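You operate a simulated robot arm through the tools that you are given. There is no shell and no other tool.

You run a simulated robot arm. Do the job below in one go: nothing can be reset, and whatever is moved stays where it is left.

## Task
Put things in order on the top of the low rack. At the end: the silver steel block from the top of the low rack stands on top of the green pad; the white lamp base from the top of the low rack stands where the silver steel block stood; the small clear cup stands where the white lamp base stood; the orange test card stands where the small clear cup stood; whatever was shut is shut again. Leave all else as you found it, and nothing knocked over.

The check looks at the end state, three seconds after you hand in, the way a careful person would. Anything else that was tipped, shoved, dropped, spilled or broken makes it a failure.

## Robot
A 7-joint arm with a two-finger gripper, fixed in place. Base frame: the origin is at the foot of the arm, x ahead of it, y to its left, z up; the work surface is at about z = 0. Lengths are in m, angles in rad, forces in N, time in s.
With the tool pointing down near the work surface it reaches from about 0.16 to 0.38 m from the base axis. Its first joint turns from -1.257 to 1.257 rad. Payload 0.6 kg.
The tool frame sits at the grasp point between the pads (the TCP): z along the fingers, y along the line on which they close. The tips reach 0.022 m beyond it. The gripper opens to 0.092 m; its body begins 0.065 m behind the TCP.
Orientation is that of the tool frame in the base frame, as [roll, pitch, yaw] about the fixed x, y, z axes, in that order (R = Rz(yaw) Ry(pitch) Rx(roll)). With the fingers straight down and closing along the base's y, the tool's x points along the base's -x, its y along +y and its z along -z.

## Interface
- The arm moves only by the tool play_rows. Its arguments are lists of equal length, an entry for each row: "angular": the turn, a rotation vector about the tool's x, y, z in rad, a list of three; "offset": the shift along the tool's x, y, z in m, a list of three; "jaw": the closure, from 0 (fully open) to 1 (shut). In form: {"angular": [[wx, wy, wz], ...], "offset": [[dx, dy, dz], ...], "jaw": [jaw, ...]}. A call has 1 to 20 rows; each row shifts and turns the commanded pose from where the row before left it, along the tool's axes as they then stand. Rows are played at 5 a second. More than 0.05 m and 0.15 rad between two rows, or a gripper value outside its range, and nothing of the call is played. Where a pose cannot be reached the arm comes as near as it can. A force on the tool above 40 N (or 10 N above the force at the start of the call, whichever is more), or a blocked arm, ends the call early, and 0.2 s more pass. Each finger travels about 0.0599 m/s and halts on what it meets, pressing with about 25 N; the grip force reading is that of the motor and also rises with nothing between the fingers. The clock runs only during rows and for 0.2 s after the last one: add rows that do not move to give the fingers time. It gives the time, the measured TCP pose, the force on the tool (base axes), the opening and the grip force at its end, in the units of the frame above (readings bear some noise), with the torque about the TCP (base axes, N m) and any sound that the robot's microphone picked up, and new pictures: "show" is both (left out), scene, wrist or none.
- Cameras (640 x 400 px; columns grow to the right, rows downward): "scene" is fixed at [0.04, -0.2637, 0.4005]; the picture's right is [0.89, -0.46, 0.00], its down [-0.29, -0.55, -0.78] and it looks along [0.36, 0.70, -0.62] (base axes); focal length 214 px, centre (320, 200). "wrist" rides on the gripper at [0.071, 0.019, -0.102] in the tool frame; the picture's right is [-0.26, 0.97, 0.00], its down [-0.75, -0.20, -0.62] and it looks along [-0.60, -0.16, 0.78] (tool axes); focal length 280 px, centre (320, 200). There is no depth. A picture from a camera that has moved, and an enlarged one, comes with that camera's place and axes in the base frame and with its lens.
- zoom(camera, box): a new picture of the part [left, top, right, bottom] of that camera's present view, enlarged. It takes no simulated time.
- close_job(): hands the job in; it is judged then, once.

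Places have to be worked out from the pictures, the camera data and where the tool is seen. Open the gripper and draw the arm clear of the work before you hand the job in, unless the task says otherwise.

The tools are called after "Request:" as a command line: name --argument value ..., lists and objects as JSON in quotes. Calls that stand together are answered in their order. play_rows: Moves the arm, as the interface text tells. Its arguments: {"type":"object","properties":{"angular":{"type":"array","items":{"type":"array","items":{"type":"number"}}},"offset":{"type":"array","items":{"type":"array","items":{"type":"number"}}},"jaw":{"type":"array","items":{"type":"number"}},"show":{"type":"string","enum":["both","scene","wrist","none"]}},"required":["angular","offset","jaw"]} The other tools are called the same way: zoom (camera, box) takes an enlarged picture of a part of a camera's view; close_job () hands the job in.

At the start:

```text
time_s: 0.0
ee_pos: [0.144, 0.2029, 0.2622]
tool_rot: [3.14, 0.002, -3.14]
force: [0.4, -0.2, 0.0]
torque: [-0.01, -0.01, 0.04]
finger_gap: 0.0919
finger_force: 0.0
```

scene: 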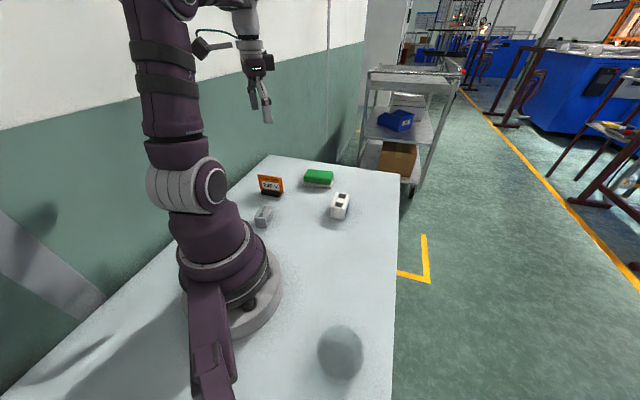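
wrist: 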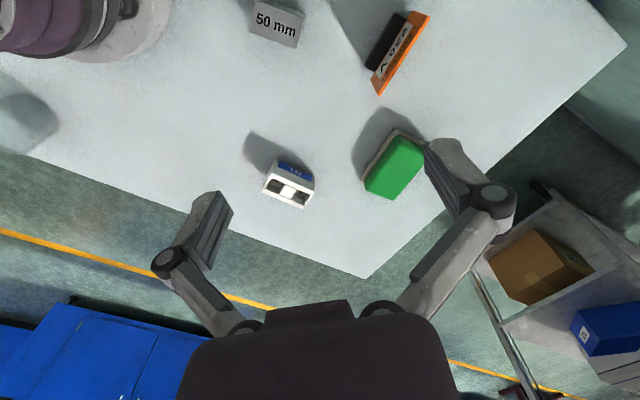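

I see a white surface with a silver block ("50 mm"), an orange card, a green pad and a white object, plus a round clear/grey thing near the scene camera. I'll enlarge both views first to identify everything.

Request:
zoom --camera "scene" --box '[220, 140, 420, 265]'

Request:
zoom --camera "scene" --box '[240, 280, 432, 400]'

Request:
zoom --camera "wrist" --box '[220, 0, 460, 150]'

Request:
zoom --camera "wrist" --box '[220, 100, 460, 250]'

Request:
zoom --camera "wrist" --box '[0, 40, 240, 190]'

```text
3.20 times, centred on (320, 202) of scene
camera zoom: at [0.04, -0.2637, 0.4005], right [0.89, -0.46, 0.0], down [-0.29, -0.55, -0.78], along [0.36, 0.7, -0.62], focal length 686 px, centre (320, 192)
```

zoom: 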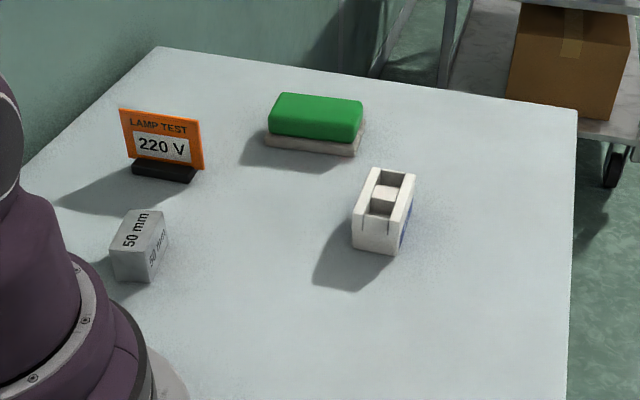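

```text
3.33 times, centred on (336, 340) of scene
camera zoom: at [0.04, -0.2637, 0.4005], right [0.89, -0.46, 0.0], down [-0.29, -0.55, -0.78], along [0.36, 0.7, -0.62], focal length 715 px, centre (267, -267)
```

zoom: 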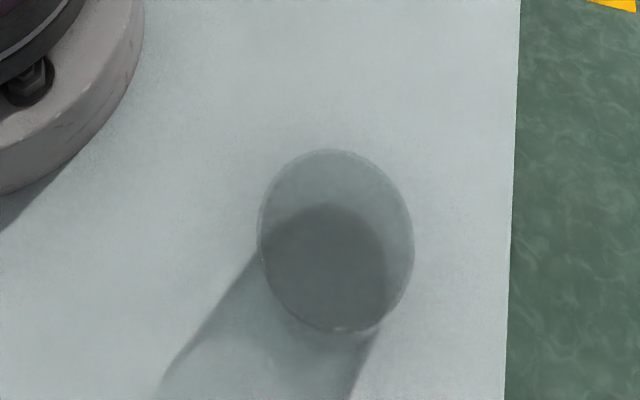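

```text
2.67 times, centred on (340, 75) of wrist
camera zoom: at [0.0727, 0.2227, 0.3638], right [0.26, 0.97, 0.0], down [0.75, -0.2, 0.62], along [0.6, -0.16, -0.78], focal length 748 px, centre (267, 533)
```

zoom: 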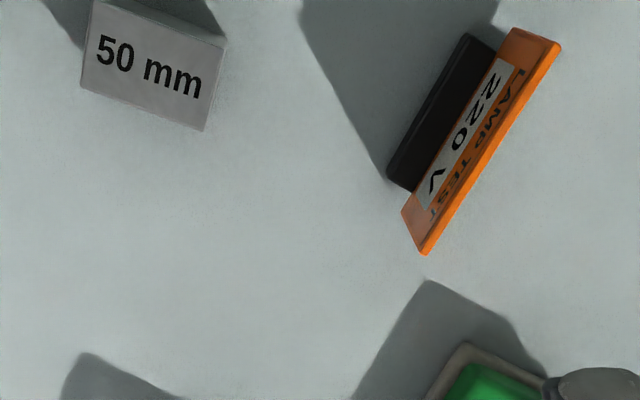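

```text
2.67 times, centred on (340, 175) of wrist
camera zoom: at [0.0727, 0.2227, 0.3638], right [0.26, 0.97, 0.0], down [0.75, -0.2, 0.62], along [0.6, -0.16, -0.78], focal length 748 px, centre (267, 267)
```

zoom: 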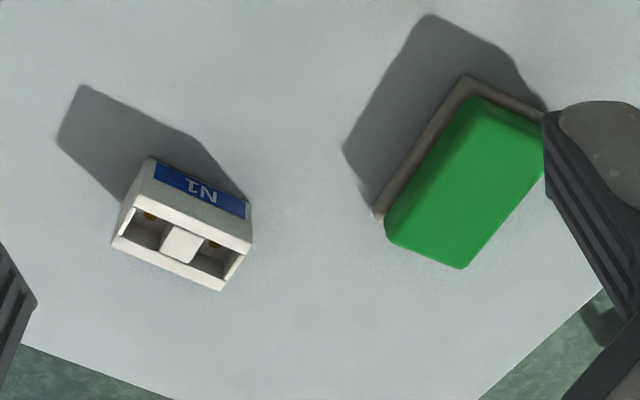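

```text
2.67 times, centred on (120, 115) of wrist
camera zoom: at [0.0727, 0.2227, 0.3638], right [0.26, 0.97, 0.0], down [0.75, -0.2, 0.62], along [0.6, -0.16, -0.78], focal length 748 px, centre (853, 427)
```

zoom: 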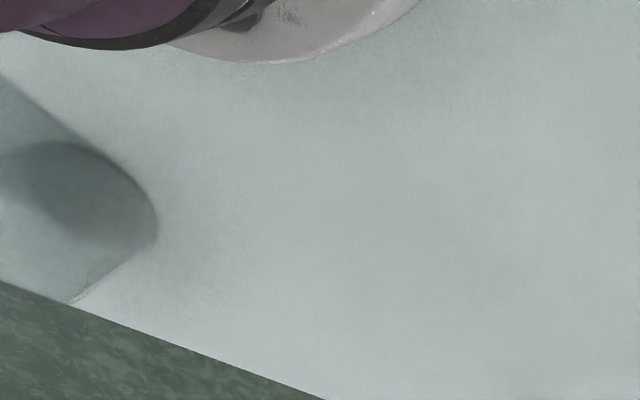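

The scene shows five items. Before any motion I'll zoom tighter on the block, lamp base, card and cup to measure their corners.

Request:
zoom --camera "scene" --box '[240, 195, 288, 235]'

Request:
zoom --camera "scene" --box '[316, 182, 364, 222]'

Request:
zoom --camera "scene" --box '[250, 165, 346, 205]'

Request:
zoom --camera "wrist" --box '[230, 0, 326, 60]'

Request:
zoom --camera "wrist" --box '[240, 120, 336, 220]'

Request:
zoom --camera "wrist" --box '[340, 100, 456, 210]'

```text
10.00 times, centred on (264, 215) of scene
camera zoom: at [0.04, -0.2637, 0.4005], right [0.89, -0.46, 0.0], down [-0.29, -0.55, -0.78], along [0.36, 0.7, -0.62], focal length 2145 px, centre (880, 50)
```

zoom: 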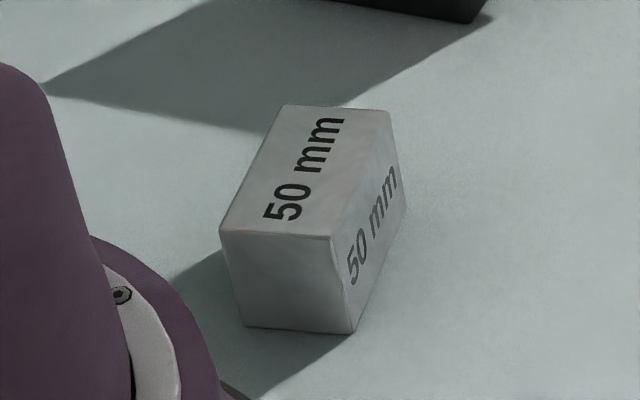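

```text
10.00 times, centred on (340, 202) of scene
camera zoom: at [0.04, -0.2637, 0.4005], right [0.89, -0.46, 0.0], down [-0.29, -0.55, -0.78], along [0.36, 0.7, -0.62], focal length 2145 px, centre (120, 180)
```

zoom: 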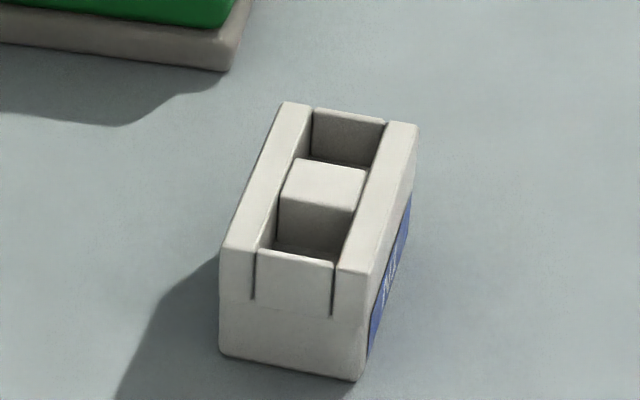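

```text
6.67 times, centred on (298, 185) of scene
camera zoom: at [0.04, -0.2637, 0.4005], right [0.89, -0.46, 0.0], down [-0.29, -0.55, -0.78], along [0.36, 0.7, -0.62], focal length 1430 px, centre (467, 300)
```

zoom: 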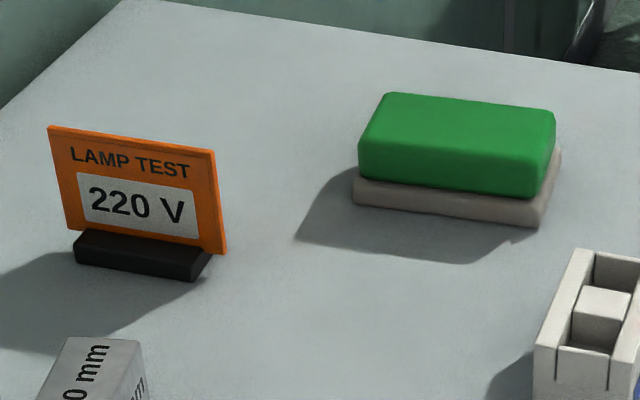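

```text
6.67 times, centred on (278, 30) of wrist
camera zoom: at [0.0727, 0.2227, 0.3638], right [0.26, 0.97, 0.0], down [0.75, -0.2, 0.62], along [0.6, -0.16, -0.78], focal length 1869 px, centre (600, 1333)
```

zoom: 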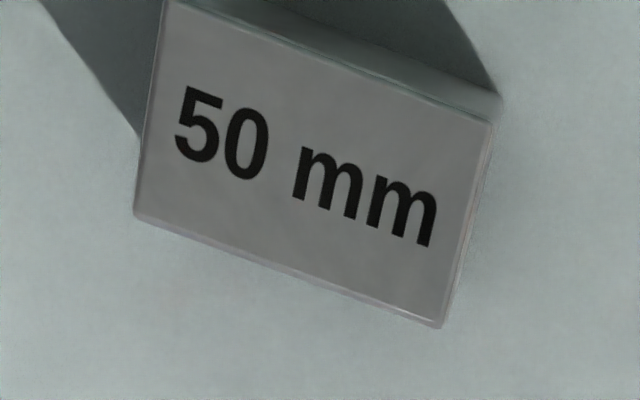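

```text
4.00 times, centred on (288, 170) of wrist
camera zoom: at [0.0727, 0.2227, 0.3638], right [0.26, 0.97, 0.0], down [0.75, -0.2, 0.62], along [0.6, -0.16, -0.78], focal length 1122 px, centre (448, 320)
```

zoom: 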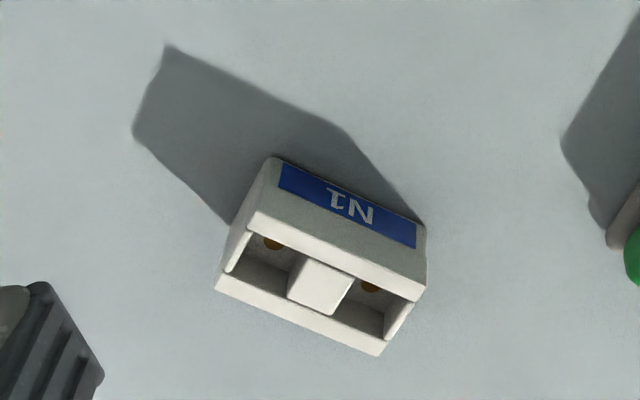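

```text
3.64 times, centred on (398, 155) of wrist
camera zoom: at [0.0727, 0.2227, 0.3638], right [0.26, 0.97, 0.0], down [0.75, -0.2, 0.62], along [0.6, -0.16, -0.78], focal length 1020 px, centre (36, 364)
```

zoom: 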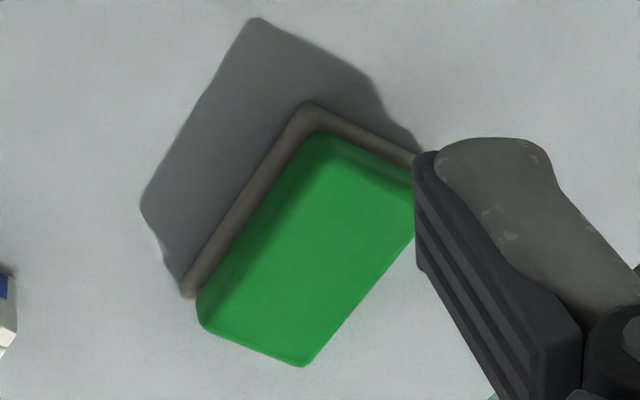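

Block centre comes out near (0.098, 0.171), with its long axis at about 56° and a height of about 0.034 m. The pad centre is near (0.31, 0.27), which is at the edge of the reach. I'll swing high over the pad to test the reach and see it better.

Request:
play_rows --angular '[[0, 0, -0.1432], [0, 0, -0.1432], [0, 0, -0.1432], [0, 0, -0.1432], [0, 0, -0.1432], [0, 0, 0], [0, 0, 0], [0, 0, 0], [0, 0, 0], [0, 0, 0], [0, 0, 0], [0, 0, 0]]' --offset '[[0, 0, 0], [0, 0, 0], [0, 0, 0], [0, 0, 0], [0, 0, 0], [-0.031, -0.0119, 0.0224], [-0.031, -0.0119, 0.0224], [-0.031, -0.0119, 0.0224], [-0.031, -0.0119, 0.0224], [-0.031, -0.0119, 0.0224], [0, 0, 0], [0, 0, 0]]' --jaw '[0, 0, 0, 0, 0, 0, 0, 0, 0, 0, 0, 0]' --show "both"

```text
time_s: 2.6
ee_pos: [0.2783, 0.2471, 0.1557]
tool_rot: [3.141, 0.001, -2.426]
force: [-0.3, 0.2, 0.0]
torque: [-0.02, -0.02, 0.0]
finger_gap: 0.0921
finger_force: 0.1
out of reach, approached as far as the arm can: row 10
camera wrist: at [0.2121, 0.215, 0.2585], right [-0.44, 0.9, 0.0], down [0.7, 0.34, 0.62], along [0.56, 0.27, -0.78], focal length 280 px, centre (320, 200)
```

scene: 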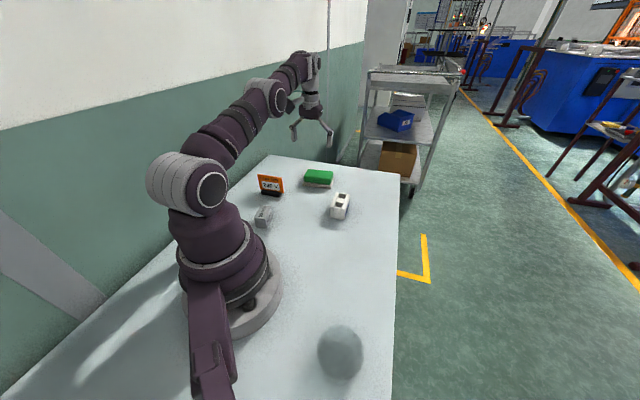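
wrist: 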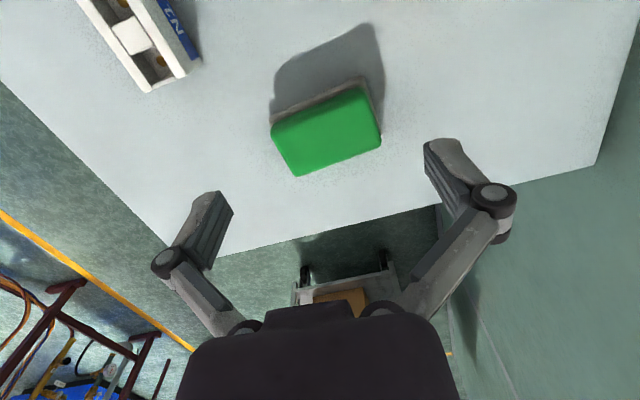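

With the tool vertical the arm stops at a radius of about 0.372 m here, so the pad will need an outward tilt. I'll enlarge the pad and lamp views to pin down their geometry.

Request:
zoom --camera "wrist" --box '[256, 70, 400, 190]'

Request:
zoom --camera "wrist" --box '[60, 0, 220, 100]'

Request:
zoom --camera "scene" --box '[290, 155, 346, 200]'

```text
3.33 times, centred on (328, 130) of wrist
camera zoom: at [0.2121, 0.215, 0.2585], right [-0.44, 0.9, 0.0], down [0.7, 0.34, 0.62], along [0.56, 0.27, -0.78], focal length 935 px, centre (293, 433)
```

zoom: 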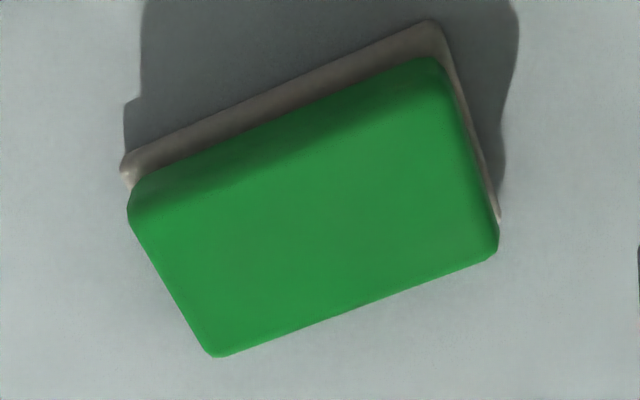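

```text
4.00 times, centred on (140, 50) of wrist
camera zoom: at [0.2121, 0.215, 0.2585], right [-0.44, 0.9, 0.0], down [0.7, 0.34, 0.62], along [0.56, 0.27, -0.78], focal length 1122 px, centre (1040, 800)
```

zoom: 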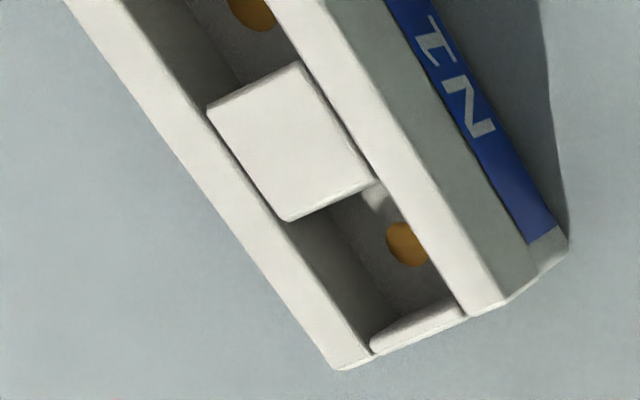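

```text
8.89 times, centred on (318, 178) of scene
camera zoom: at [0.04, -0.2637, 0.4005], right [0.89, -0.46, 0.0], down [-0.29, -0.55, -0.78], along [0.36, 0.7, -0.62], focal length 1906 px, centre (338, 400)
```

zoom: 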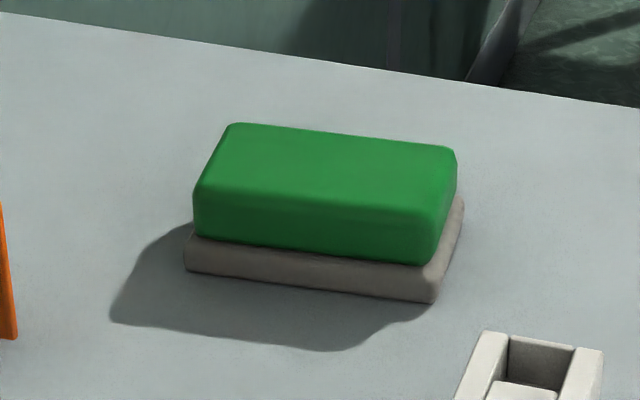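

The pad's green top is about 0.085 × 0.046 m and 0.035 m high, centred near (0.308, 0.269). I'll tilt the fingers outward by about 15° and see whether a radius of about 0.41 m can be reached above it.

Request:
play_rows --angular '[[0, -0.13, 0], [0, -0.13, 0], [0, 0, 0], [0, 0, 0]]' --offset '[[0, 0, 0], [0, 0, 0], [0, 0, 0], [0, 0, 0]]' --jaw '[0, 0, 0, 0]' --show "none"

```text
time_s: 3.6
ee_pos: [0.2786, 0.2484, 0.1595]
tool_rot: [3.141, 0.261, -2.423]
force: [-0.2, -0.2, -0.7]
torque: [0.0, -0.04, 0.0]
finger_gap: 0.092
finger_force: 0.1
```

The tilt was accepted. Now I move outward about 37 mm and down about 40 mm, still well above the pad, to check reach.

Request:
play_rows --angular '[[0, 0, 0], [0, 0, 0], [0, 0, 0]]' --offset '[[-0.0358, 0, 0.0095], [0.0103, 0, 0.0387], [0, 0, 0]]' --jaw '[0, 0, 0]' --show "both"

```text
time_s: 4.4
ee_pos: [0.3084, 0.2692, 0.1175]
tool_rot: [-3.14, 0.26, -2.425]
force: [-1.5, -0.6, 0.2]
torque: [-0.02, 0.03, 0.01]
finger_gap: 0.0921
finger_force: 0.1
camera wrist: at [0.2237, 0.2224, 0.1968], right [-0.44, 0.89, 0.07], down [0.56, 0.22, 0.8], along [0.7, 0.39, -0.6], focal length 280 px, centre (320, 200)
```

scene: 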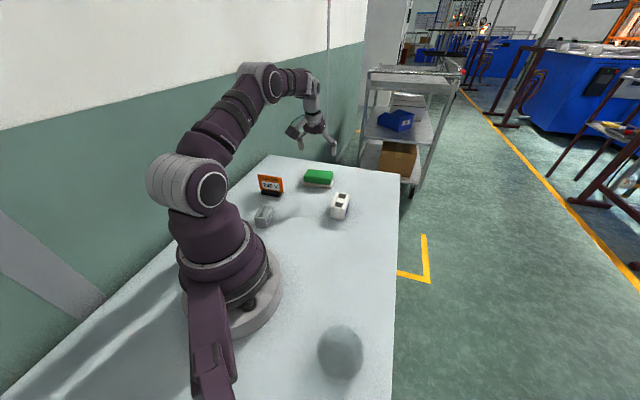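
wrist: 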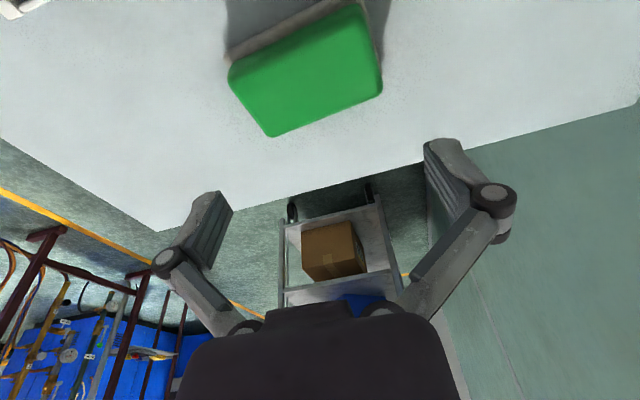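

The tilted reach over the pad works at exactly (0.308, 0.269). Now I'll check whether the same 15° tilt is possible at the block's spot near the base, starting high above it.

Request:
play_rows --angular '[[0, 0, 0], [0, 0, 0], [0, 0, 0], [0, 0, 0], [0, 0, 0], [0, 0, 0], [0, 0, 0], [0, 0, 0], [-0.0347, 0, -0.1305], [-0.0347, 0, -0.1305], [0, 0, 0], [0, 0, 0]]' --offset '[[-0.0103, 0, -0.0387], [-0.0103, 0, -0.0387], [0.03595, 0.0107, -0.00957], [0.03595, 0.0107, -0.00957], [0.03595, 0.0107, -0.00957], [0.03595, 0.0107, -0.00957], [0.03595, 0.0107, -0.00957], [0.03595, 0.0107, -0.00957], [0, 0, 0], [0, 0, 0], [0, 0, 0], [0, 0, 0]]' --jaw '[0, 0, 0, 0, 0, 0, 0, 0, 0, 0, 0, 0]' --show "both"

```text
time_s: 7.0
ee_pos: [0.0934, 0.1742, 0.1994]
tool_rot: [-3.142, 0.261, -2.152]
force: [0.6, -0.5, -0.4]
torque: [0.01, -0.02, 0.0]
finger_gap: 0.092
finger_force: 0.2
camera wrist: at [0.025, 0.1062, 0.2792], right [-0.67, 0.74, 0.07], down [0.48, 0.36, 0.8], along [0.57, 0.56, -0.6], focal length 280 px, centre (320, 200)
```

scene: 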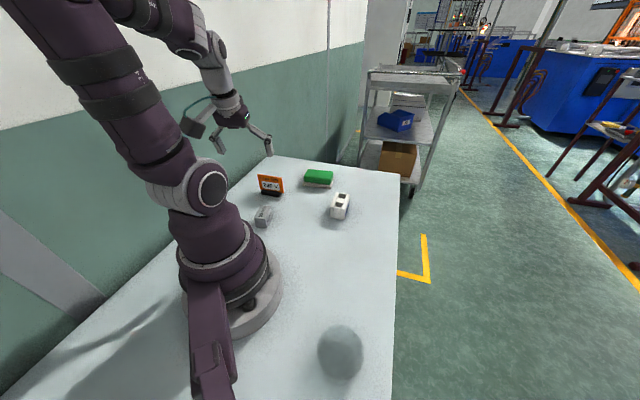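
wrist: 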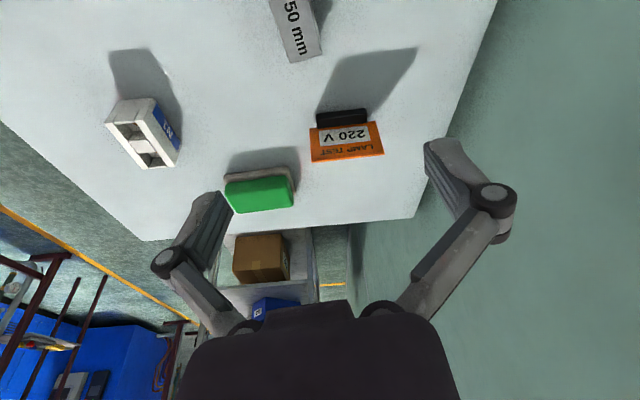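

The tilt also holds here at z ≈ 0.2. I'll correct sideways by about 5 mm and descend to z ≈ 0.09, still clear above the block, to test the low reach.

Request:
play_rows --angular '[[0, 0, 0], [0, 0, 0], [0, 0, 0], [0, 0, 0], [0, 0, 0]]' --offset '[[0.0094, -0.0019, 0.0355], [0.0094, -0.0019, 0.0355], [0.0094, -0.0019, 0.0355], [0, 0, 0], [0, 0, 0]]' --jaw '[0, 0, 0, 0, 0]' --show "both"

```text
time_s: 8.2
ee_pos: [0.1019, 0.1696, 0.0919]
tool_rot: [3.141, 0.259, -2.155]
force: [0.6, 0.4, 0.2]
torque: [0.01, 0.01, 0.03]
finger_gap: 0.092
finger_force: 0.2
camera wrist: at [0.0341, 0.1025, 0.1704], right [-0.67, 0.74, 0.07], down [0.48, 0.36, 0.8], along [0.57, 0.56, -0.6], focal length 280 px, centre (320, 200)
```

scene: 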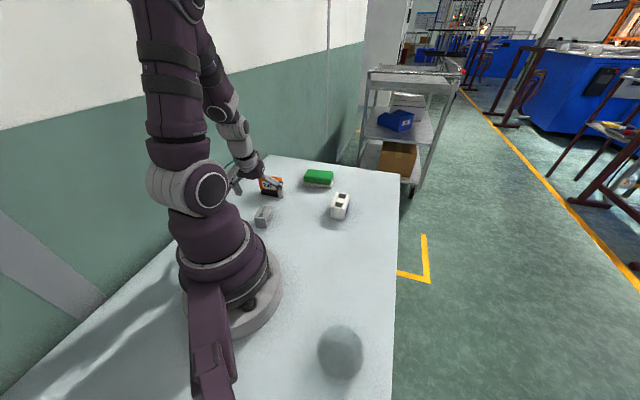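
wrist: 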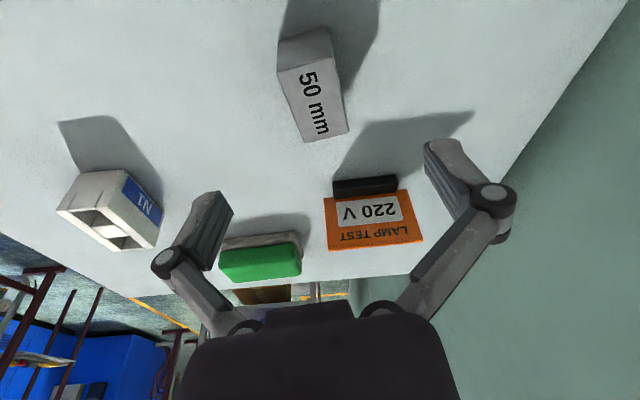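

Low reach with tilt is fine here too. I'll enlarge the block in the wrist view to line up precisely before descending.

Request:
zoom --camera "wrist" --box '[250, 10, 378, 160]'

Request:
zoom --camera "scene" --box '[220, 140, 300, 240]'

```text
2.67 times, centred on (314, 85) of wrist
camera zoom: at [0.0341, 0.1025, 0.1704], right [-0.67, 0.74, 0.07], down [0.48, 0.36, 0.8], along [0.57, 0.56, -0.6], focal length 748 px, centre (336, 507)
```

zoom: 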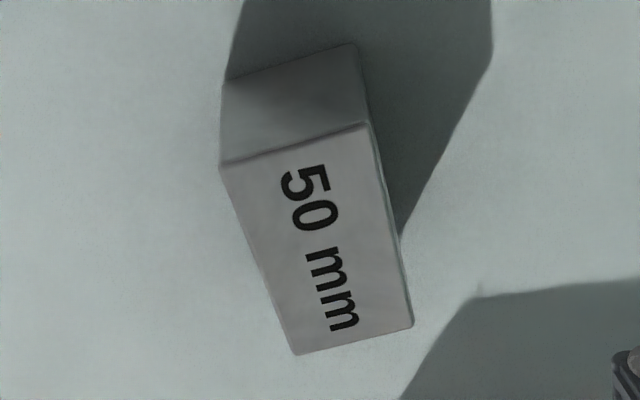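

```text
4.00 times, centred on (260, 190) of scene
camera zoom: at [0.04, -0.2637, 0.4005], right [0.89, -0.46, 0.0], down [-0.29, -0.55, -0.78], along [0.36, 0.7, -0.62], focal length 858 px, centre (560, 240)
```

zoom: 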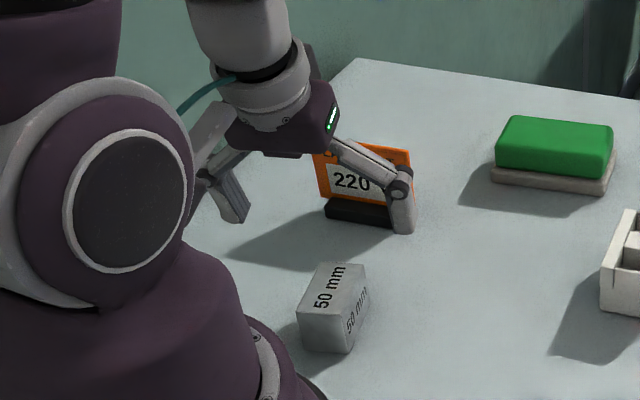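

The block measures about 50 × 29 × 31 mm, centred at (0.0985, 0.171) at 56°. I'll shift about 4.5 mm along the closing axis and descend to TCP z ≈ 0.028 with the jaws open.

Request:
play_rows --angular '[[0, 0, 0], [0, 0, 0], [0, 0, 0], [0, 0, 0], [0, 0, 0], [0, 0, 0]]' --offset '[[0, 0.0045, 0], [0.0055, 0, 0.0206], [0.0055, 0, 0.0206], [0.0055, 0, 0.0206], [0, 0, 0], [0, 0, 0]]' --jaw '[0, 0, 0, 0, 0, 0]' --show "both"

```text
time_s: 9.6
ee_pos: [0.0942, 0.173, 0.0248]
tool_rot: [-3.141, 0.26, -2.155]
force: [0.0, 0.0, 0.2]
torque: [0.01, -0.01, -0.01]
finger_gap: 0.092
finger_force: 0.0
camera wrist: at [0.0271, 0.1066, 0.1054], right [-0.67, 0.74, 0.07], down [0.48, 0.36, 0.8], along [0.57, 0.56, -0.6], focal length 280 px, centre (320, 200)
```

scene: 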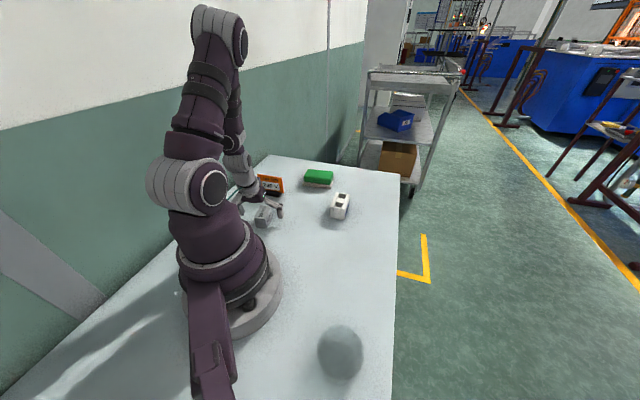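
wrist: 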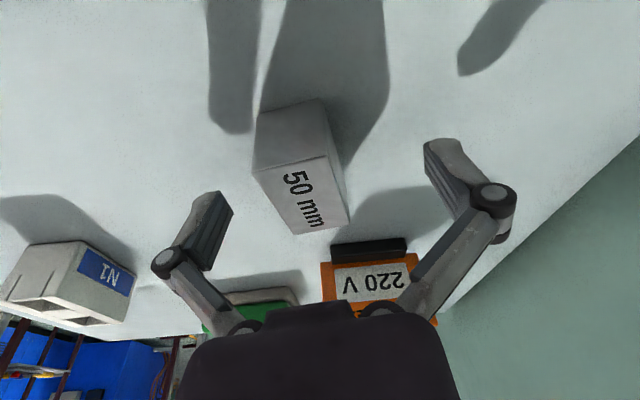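

The TCP readings have a mm or two of noise. I'll check the block against the fingers in an enlarged wrist view before closing.

Request:
zoom --camera "wrist" --box '[150, 80, 480, 286]'

Request:
zoom --camera "scene" --box '[220, 165, 300, 240]'

```text
1.94 times, centred on (315, 183) of wrist
camera zoom: at [0.0271, 0.1066, 0.1054], right [-0.67, 0.74, 0.07], down [0.48, 0.36, 0.8], along [0.57, 0.56, -0.6], focal length 544 px, centre (330, 233)
```

zoom: 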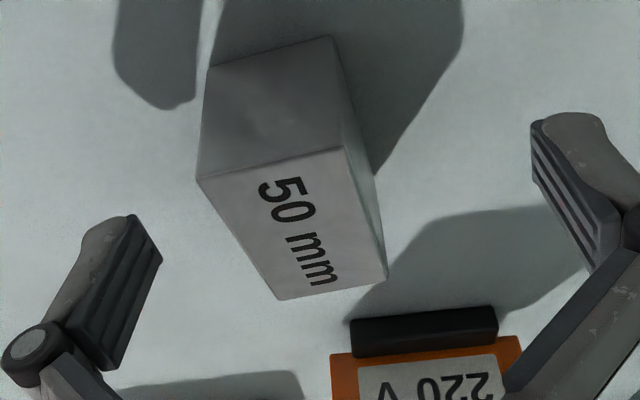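

```text
5.33 times, centred on (260, 202) of scene
camera zoom: at [0.04, -0.2637, 0.4005], right [0.89, -0.46, 0.0], down [-0.29, -0.55, -0.78], along [0.36, 0.7, -0.62], focal length 1144 px, centre (640, 187)
```

zoom: 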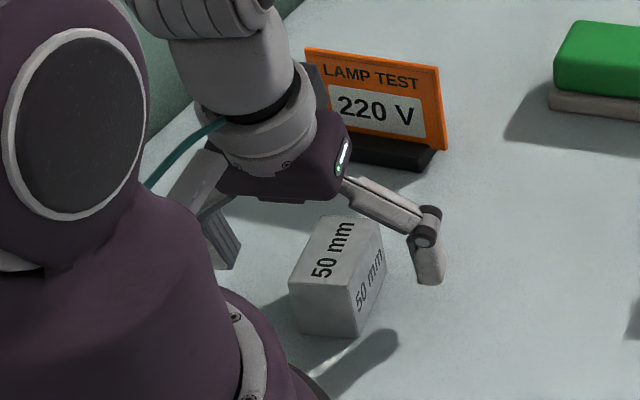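

Relative to the fingers, the block sits about 6 mm toward tool −y. I'll shift there, raise about 3 mm so the tips clear, and close on it.

Request:
play_rows --angular '[[0, 0, 0], [0, 0, 0], [0, 0, 0], [0, 0, 0], [0, 0, 0], [0, 0, 0], [0, 0, 0], [0, 0, 0]]' --offset '[[-0.0008, -0.006, -0.0029], [0, 0, 0], [0, 0, 0], [0, 0, 0], [0, 0, 0], [0, 0, 0], [0, 0, 0], [0, 0, 0]]' --jaw '[0, 0, 0.4, 0.85, 0.85, 0.85, 0.85, 0.85]' --show "both"

```text
time_s: 11.4
ee_pos: [0.0999, 0.1709, 0.0282]
tool_rot: [-3.14, 0.261, -2.156]
force: [-0.4, -1.2, 6.6]
torque: [-0.05, 0.03, -0.04]
finger_gap: 0.0301
finger_force: 24.8
camera wrist: at [0.0318, 0.1034, 0.1085], right [-0.67, 0.74, 0.07], down [0.48, 0.36, 0.8], along [0.57, 0.56, -0.6], focal length 280 px, centre (320, 200)
```

scene: 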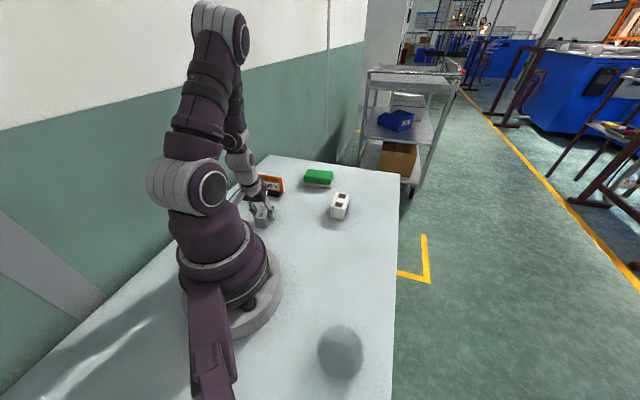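
wrist: 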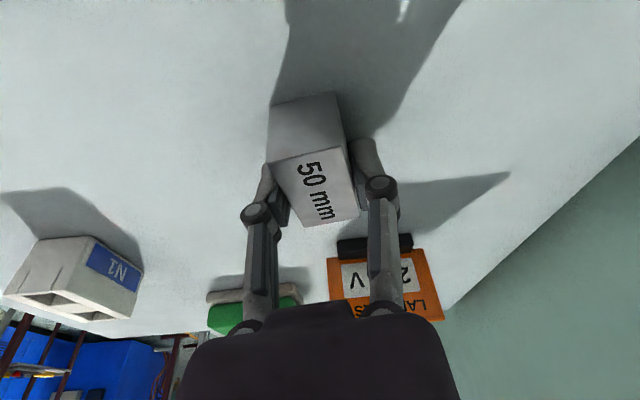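

The block is gripped (gap 30 mm, 25 N), but the 6.6 N upward force suggests the tips are touching the table. I'll open slightly, raise 4 mm and re-grip so the tips won't dig into the pad later.

Request:
play_rows --angular '[[0, 0, 0], [0, 0, 0], [0, 0, 0], [0, 0, 0], [0, 0, 0], [0, 0, 0], [0, 0, 0], [0, 0, 0]]' --offset '[[0, 0, 0], [0, 0, 0], [-0.001, 0, -0.0039], [0, 0, 0], [0, 0, 0], [0, 0, 0], [0, 0, 0], [0, 0, 0]]' --jaw '[0.55, 0.55, 0.55, 0.55, 0.85, 0.85, 0.85, 0.85]' --show "wrist"

```text
time_s: 13.2
ee_pos: [0.0996, 0.1722, 0.0322]
tool_rot: [3.141, 0.26, -2.156]
force: [-0.5, -3.1, 13.4]
torque: [-0.08, 0.1, -0.04]
finger_gap: 0.0299
finger_force: 25.2
camera wrist: at [0.0319, 0.1037, 0.1119], right [-0.67, 0.74, 0.07], down [0.48, 0.36, 0.8], along [0.57, 0.56, -0.6], focal length 280 px, centre (320, 200)
```

wrist: 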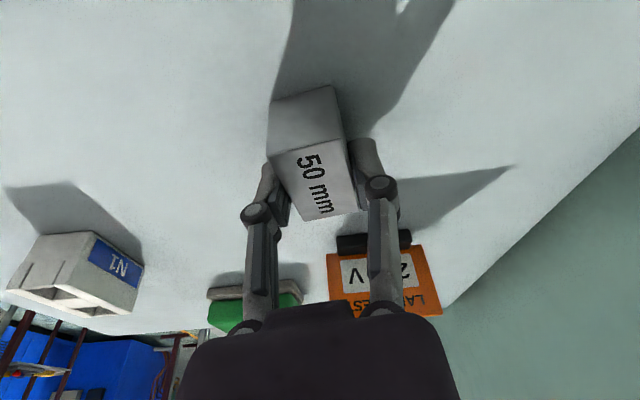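

The upward force seems to come from the grip pressing the block into the table. I'll lift about 3 cm slowly and check the grip and weight.

Request:
play_rows --angular '[[0, 0, 0], [0, 0, 0], [0, 0, 0], [0, 0, 0], [0, 0, 0]]' --offset '[[-0.0026, 0, -0.0097], [-0.0026, 0, -0.0097], [-0.0026, 0, -0.0097], [0, 0, 0], [0, 0, 0]]' --jaw '[0.85, 0.85, 0.85, 0.85, 0.85]' --show "both"

```text
time_s: 14.4
ee_pos: [0.1007, 0.172, 0.0617]
tool_rot: [-3.14, 0.26, -2.155]
force: [0.9, -0.1, -4.4]
torque: [0.04, 0.0, 0.0]
finger_gap: 0.0298
finger_force: 25.2
camera wrist: at [0.0322, 0.1039, 0.1415], right [-0.67, 0.74, 0.07], down [0.48, 0.36, 0.8], along [0.57, 0.56, -0.6], focal length 280 px, centre (320, 200)
```

scene: 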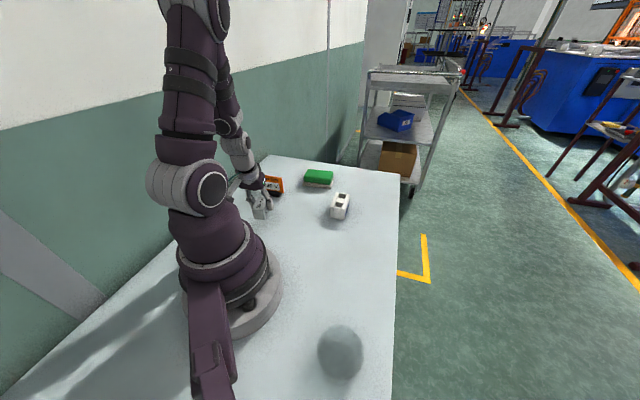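
wrist: 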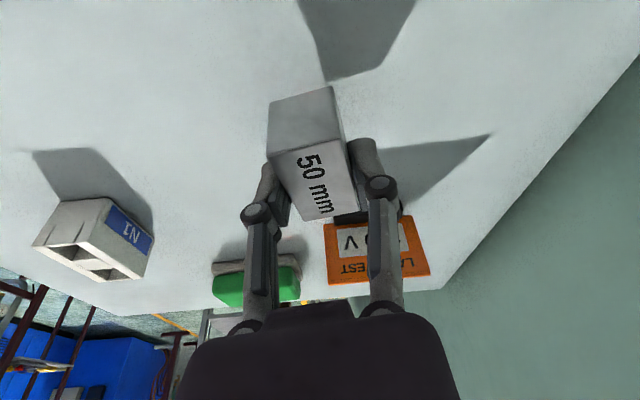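

The block is lifted cleanly, with about 4.4 N of weight and no slip. I'll raise it to z ≈ 0.125, turn 7° to square with the pad, and carry it over the pad centre.

Request:
play_rows --angular '[[0, 0, 0], [0, 0, 0], [0, 0, 0], [0.0313, 0, 0.118], [0, 0, 0], [0, 0, 0], [0, 0, 0], [0, 0, 0], [0, 0, 0], [0, 0, 0], [0, 0, 0], [0, 0, 0], [0, 0, 0], [0, 0, 0], [0, 0, 0]]' --offset '[[-0.0054, 0, -0.0203], [-0.0054, 0, -0.0203], [-0.0054, 0, -0.0203], [0, 0, 0], [-0.02524, -0.0119, 0.00669], [-0.02524, -0.0119, 0.00669], [-0.02524, -0.0119, 0.00669], [-0.02524, -0.0119, 0.00669], [-0.02524, -0.0119, 0.00669], [-0.02524, -0.0119, 0.00669], [-0.02524, -0.0119, 0.00669], [-0.02524, -0.0119, 0.00669], [0, 0, 0], [0, 0, 0], [0, 0, 0]]' --jaw '[0.85, 0.85, 0.85, 0.85, 0.85, 0.85, 0.85, 0.85, 0.85, 0.85, 0.85, 0.85, 0.85, 0.85, 0.85]' --show "both"

```text
time_s: 17.6
ee_pos: [0.3085, 0.2671, 0.1272]
tool_rot: [-3.141, 0.26, -2.277]
force: [0.8, 0.8, -4.2]
torque: [-0.01, 0.02, -0.01]
finger_gap: 0.0299
finger_force: 24.0
camera wrist: at [0.2336, 0.2084, 0.2066], right [-0.57, 0.82, 0.07], down [0.52, 0.3, 0.8], along [0.63, 0.49, -0.6], focal length 280 px, centre (320, 200)
```

scene: 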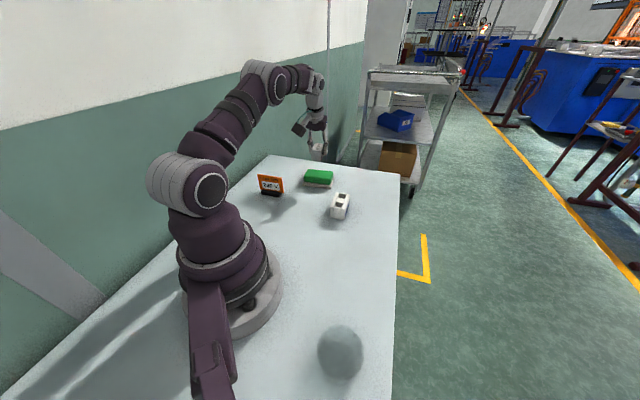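
wrist: 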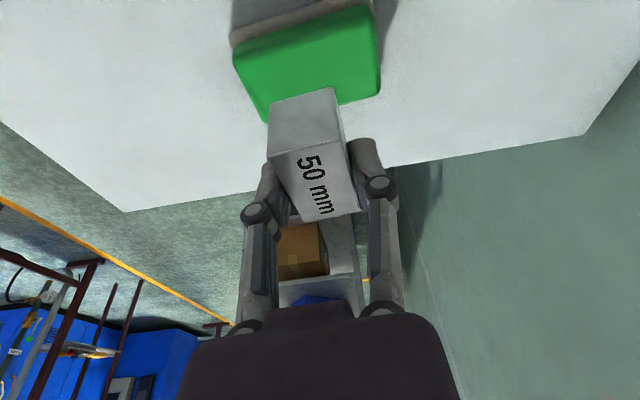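

The TCP is near (0.309, 0.268) above the pad. I'll enlarge both views to confirm the block lines up with the pad before lowering.

Request:
zoom --camera "wrist" --box '[200, 0, 420, 140]'

Request:
zoom --camera "scene" --box '[280, 110, 360, 200]'

```text
2.86 times, centred on (310, 70) of wrist
camera zoom: at [0.2336, 0.2084, 0.2066], right [-0.57, 0.82, 0.07], down [0.52, 0.3, 0.8], along [0.63, 0.49, -0.6], focal length 801 px, centre (349, 571)
```

zoom: 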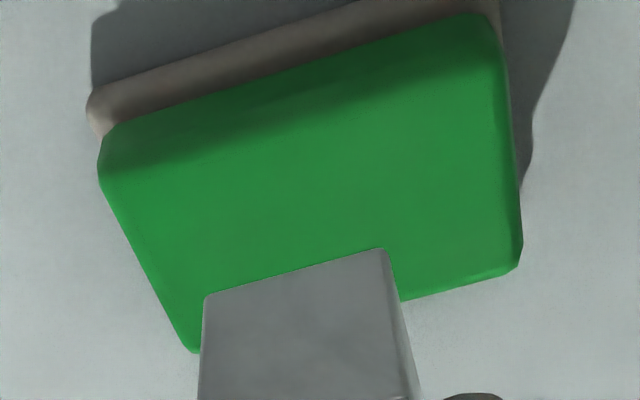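

```text
4.44 times, centred on (320, 155) of scene
camera zoom: at [0.04, -0.2636, 0.4005], right [0.89, -0.46, 0.0], down [-0.29, -0.55, -0.78], along [0.36, 0.7, -0.62], focal length 953 px, centre (320, 400)
```

zoom: 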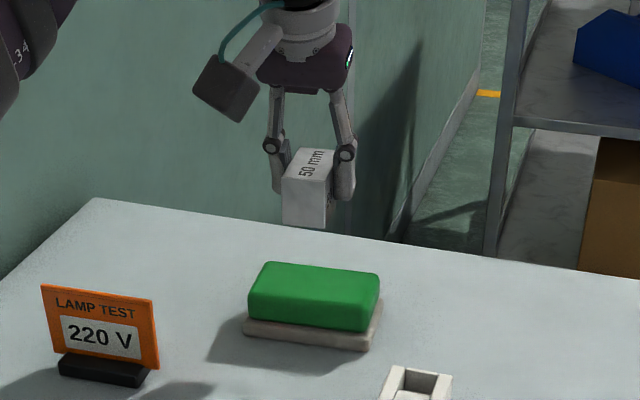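

The block is centred over the pad to within about 1 mm. I'll lower about 5 cm, leaving about a centimetre before contact.

Request:
play_rows --angular '[[0, 0, 0], [0, 0, 0], [0, 0, 0], [0, 0, 0], [0, 0, 0], [0, 0, 0]]' --offset '[[0.0032, 0, 0.0121], [0.0032, 0, 0.0121], [0.0032, 0, 0.0121], [0.0032, 0, 0.0121], [0, 0, 0], [0, 0, 0]]' --jaw '[0.85, 0.85, 0.85, 0.85, 0.85, 0.85]' --show "both"

Request:
zoom --camera "scene" --box '[280, 130, 350, 200]'

```text
time_s: 19.0
ee_pos: [0.3088, 0.2677, 0.075]
tool_rot: [3.14, 0.261, -2.278]
force: [0.5, 0.5, -4.2]
torque: [-0.02, 0.0, 0.02]
finger_gap: 0.0293
finger_force: 24.9
camera wrist: at [0.2331, 0.2078, 0.1551], right [-0.57, 0.82, 0.07], down [0.52, 0.3, 0.8], along [0.63, 0.49, -0.6], focal length 280 px, centre (320, 200)
```

scene: 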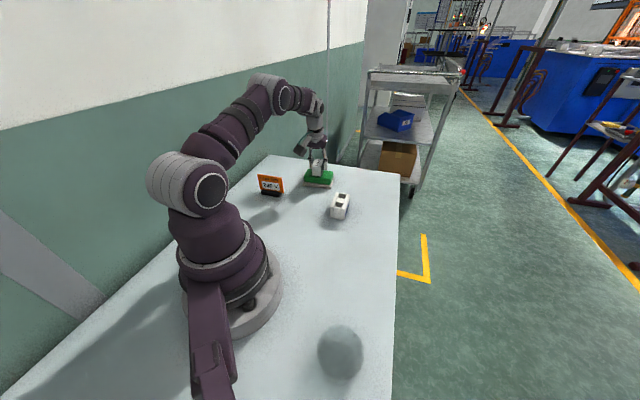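
wrist: 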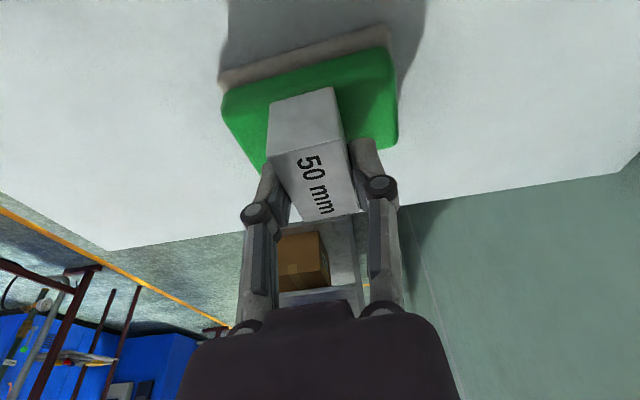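

```text
5.71 times, centred on (315, 165) of scene
camera zoom: at [0.04, -0.2637, 0.4005], right [0.89, -0.46, 0.0], down [-0.29, -0.55, -0.78], along [0.36, 0.7, -0.62], focal length 1226 px, centre (349, 400)
```

zoom: 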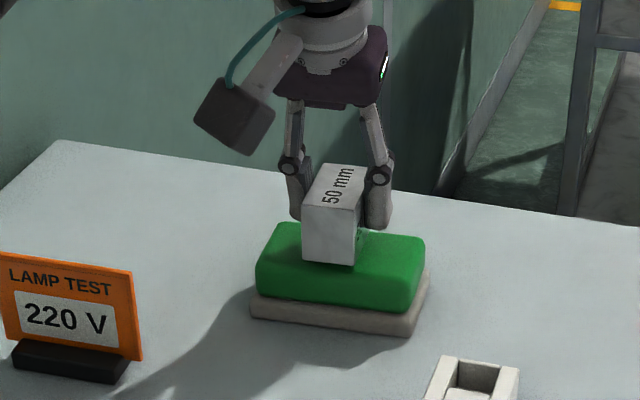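

The block hovers just above the pad. I'll lower in small steps, checking the force.

Request:
play_rows --angular '[[0, 0, 0], [0, 0, 0], [0, 0, 0], [0, 0, 0]]' --offset '[[0.0005, 0, 0.0019], [0.0005, 0, 0.0019], [0, 0, 0], [0, 0, 0]]' --jaw '[0.85, 0.85, 0.85, 0.85]' --show "none"

```text
time_s: 20.0
ee_pos: [0.309, 0.2667, 0.0717]
tool_rot: [3.141, 0.26, -2.276]
force: [0.1, 0.3, -3.1]
torque: [0.0, -0.02, 0.03]
finger_gap: 0.0297
finger_force: 25.4
```

Force is still mostly the weight (−3.1 N), so I'll go down another 4 mm in small steps.

Request:
play_rows --angular '[[0, 0, 0], [0, 0, 0], [0, 0, 0], [0, 0, 0]]' --offset '[[0.0005, 0, 0.0019], [0.0005, 0, 0.0019], [0, 0, 0], [0, 0, 0]]' --jaw '[0.85, 0.85, 0.85, 0.85]' --show "wrist"

Request:
zoom --camera "scene" --box '[280, 130, 350, 200]'

```text
time_s: 21.0
ee_pos: [0.3087, 0.2675, 0.0684]
tool_rot: [-3.141, 0.26, -2.278]
force: [-0.7, 0.5, 0.4]
torque: [0.02, -0.03, 0.0]
finger_gap: 0.0295
finger_force: 24.7
camera wrist: at [0.2329, 0.2082, 0.1478], right [-0.57, 0.82, 0.07], down [0.52, 0.3, 0.8], along [0.63, 0.49, -0.6], focal length 280 px, centre (320, 200)
```

wrist: 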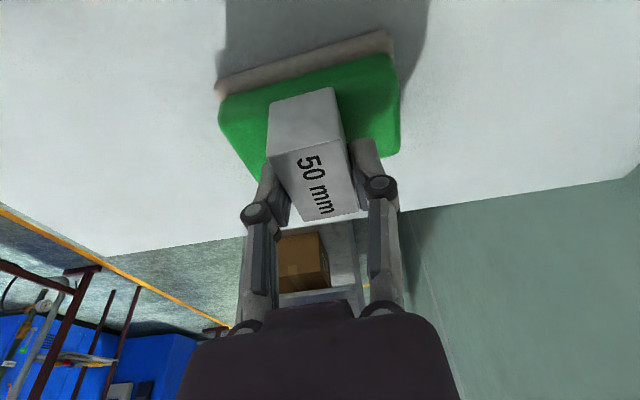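

```text
5.71 times, centred on (315, 165) of scene
camera zoom: at [0.04, -0.2637, 0.4005], right [0.89, -0.46, 0.0], down [-0.29, -0.55, -0.78], along [0.36, 0.7, -0.62], focal length 1226 px, centre (349, 400)
```

zoom: 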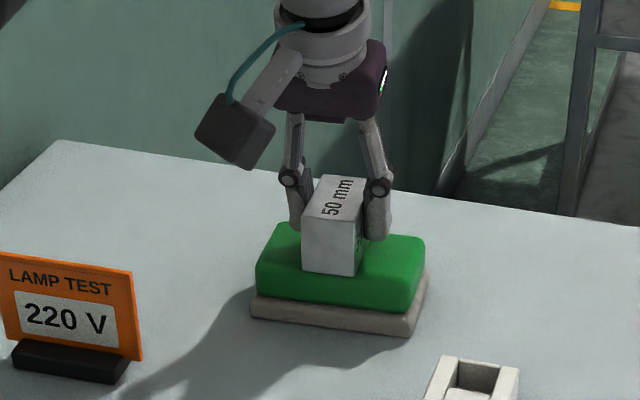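

The pad now carries the block's weight (force went from −4.2 to about 0 N). I'll settle 1 mm more, open gradually, and rise straight up.

Request:
play_rows --angular '[[0, 0, 0], [0, 0, 0], [0, 0, 0], [0, 0, 0], [0, 0, 0], [0, 0, 0]]' --offset '[[0.0003, 0, 0.001], [0, 0, 0], [0, 0, 0], [0, 0, 0], [0, 0, 0], [0, 0, 0]]' --jaw '[0.85, 0.6, 0.5, 0.4, 0.4, 0.4]' --show "both"

Request:
zoom --camera "scene" --box '[280, 130, 350, 200]'

```text
time_s: 22.4
ee_pos: [0.3079, 0.2671, 0.0672]
tool_rot: [3.141, 0.26, -2.279]
force: [0.0, -0.1, 0.9]
torque: [0.04, 0.01, 0.0]
finger_gap: 0.0551
finger_force: 0.2
camera wrist: at [0.2329, 0.2079, 0.1466], right [-0.57, 0.82, 0.07], down [0.52, 0.3, 0.8], along [0.63, 0.49, -0.6], focal length 280 px, centre (320, 200)
```

scene: 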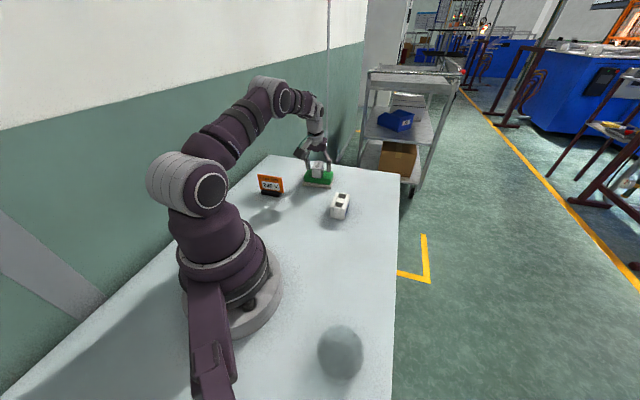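
wrist: 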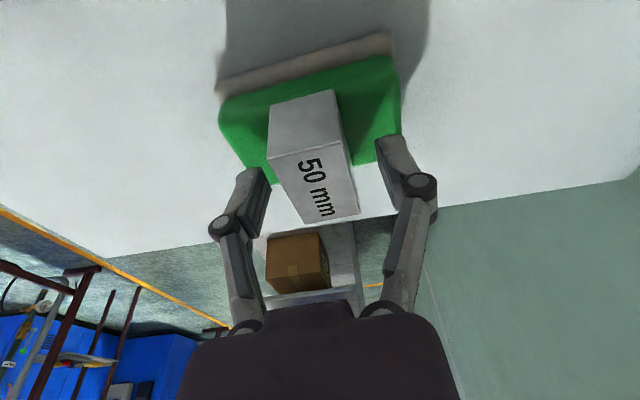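

```text
5.71 times, centred on (315, 165) of scene
camera zoom: at [0.04, -0.2637, 0.4005], right [0.89, -0.46, 0.0], down [-0.29, -0.55, -0.78], along [0.36, 0.7, -0.62], focal length 1226 px, centre (349, 400)
```

zoom: 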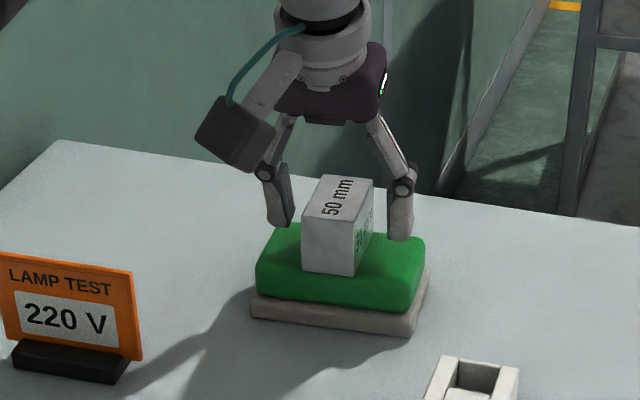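

The block stands level on the pad and the fingers are clear. I'll rise, move over the lamp base, return the tool to vertical, and align to the lamp's 45° axis.

Request:
play_rows --angular '[[0, 0, 0], [0, 0, 0], [0, 0, 0], [0, 0, 0], [0, 0, 0], [0, 0, 0], [0, 0, 0], [0, 0, 0], [0, 0, 0], [0, 0.13, 0], [0, 0.13, 0], [0, 0, 0.0785], [0, 0, 0], [0, 0, 0]]' --offset '[[-0.0035, 0, -0.013], [-0.0069, 0, -0.0258], [-0.0069, 0, -0.0258], [-0.0035, 0, -0.013], [0.0237, -0.0178, -0.0063], [0.0237, -0.0178, -0.0063], [0.0237, -0.0178, -0.0063], [0.0237, -0.0178, -0.0063], [0.0237, -0.0178, -0.0063], [0, 0, 0], [0, 0, 0], [0, 0, 0], [0, 0, 0], [0, 0, 0]]' --jaw '[0.4, 0.4, 0.4, 0.4, 0, 0, 0, 0, 0, 0, 0, 0, 0, 0]' --show "both"

```text
time_s: 25.4
ee_pos: [0.2969, 0.1171, 0.1473]
tool_rot: [-3.141, 0.0, -2.357]
force: [-0.5, -0.1, 0.5]
torque: [-0.02, 0.04, -0.02]
finger_gap: 0.0919
finger_force: 0.1
camera wrist: at [0.2323, 0.0805, 0.2485], right [-0.5, 0.87, 0.0], down [0.68, 0.39, 0.62], along [0.54, 0.31, -0.78], focal length 280 px, centre (320, 200)
```

scene: 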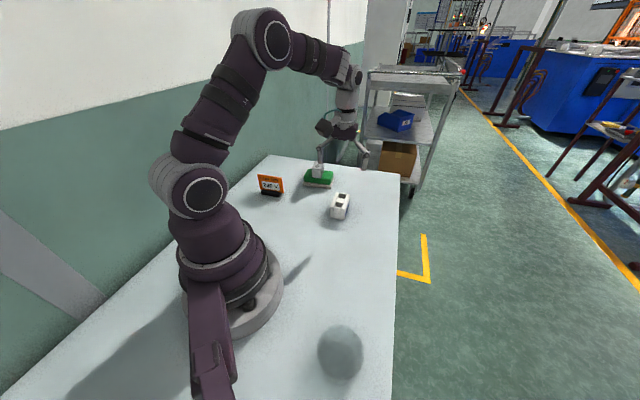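
wrist: 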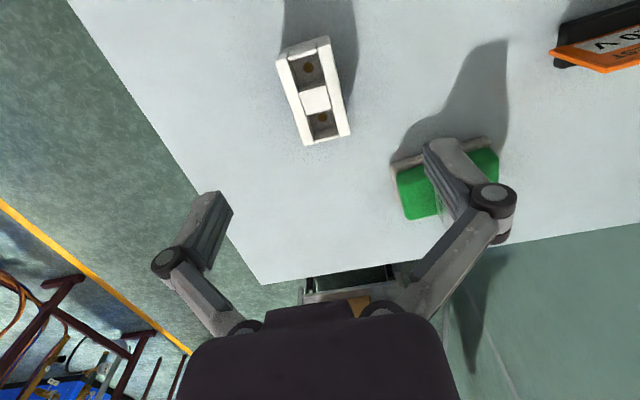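

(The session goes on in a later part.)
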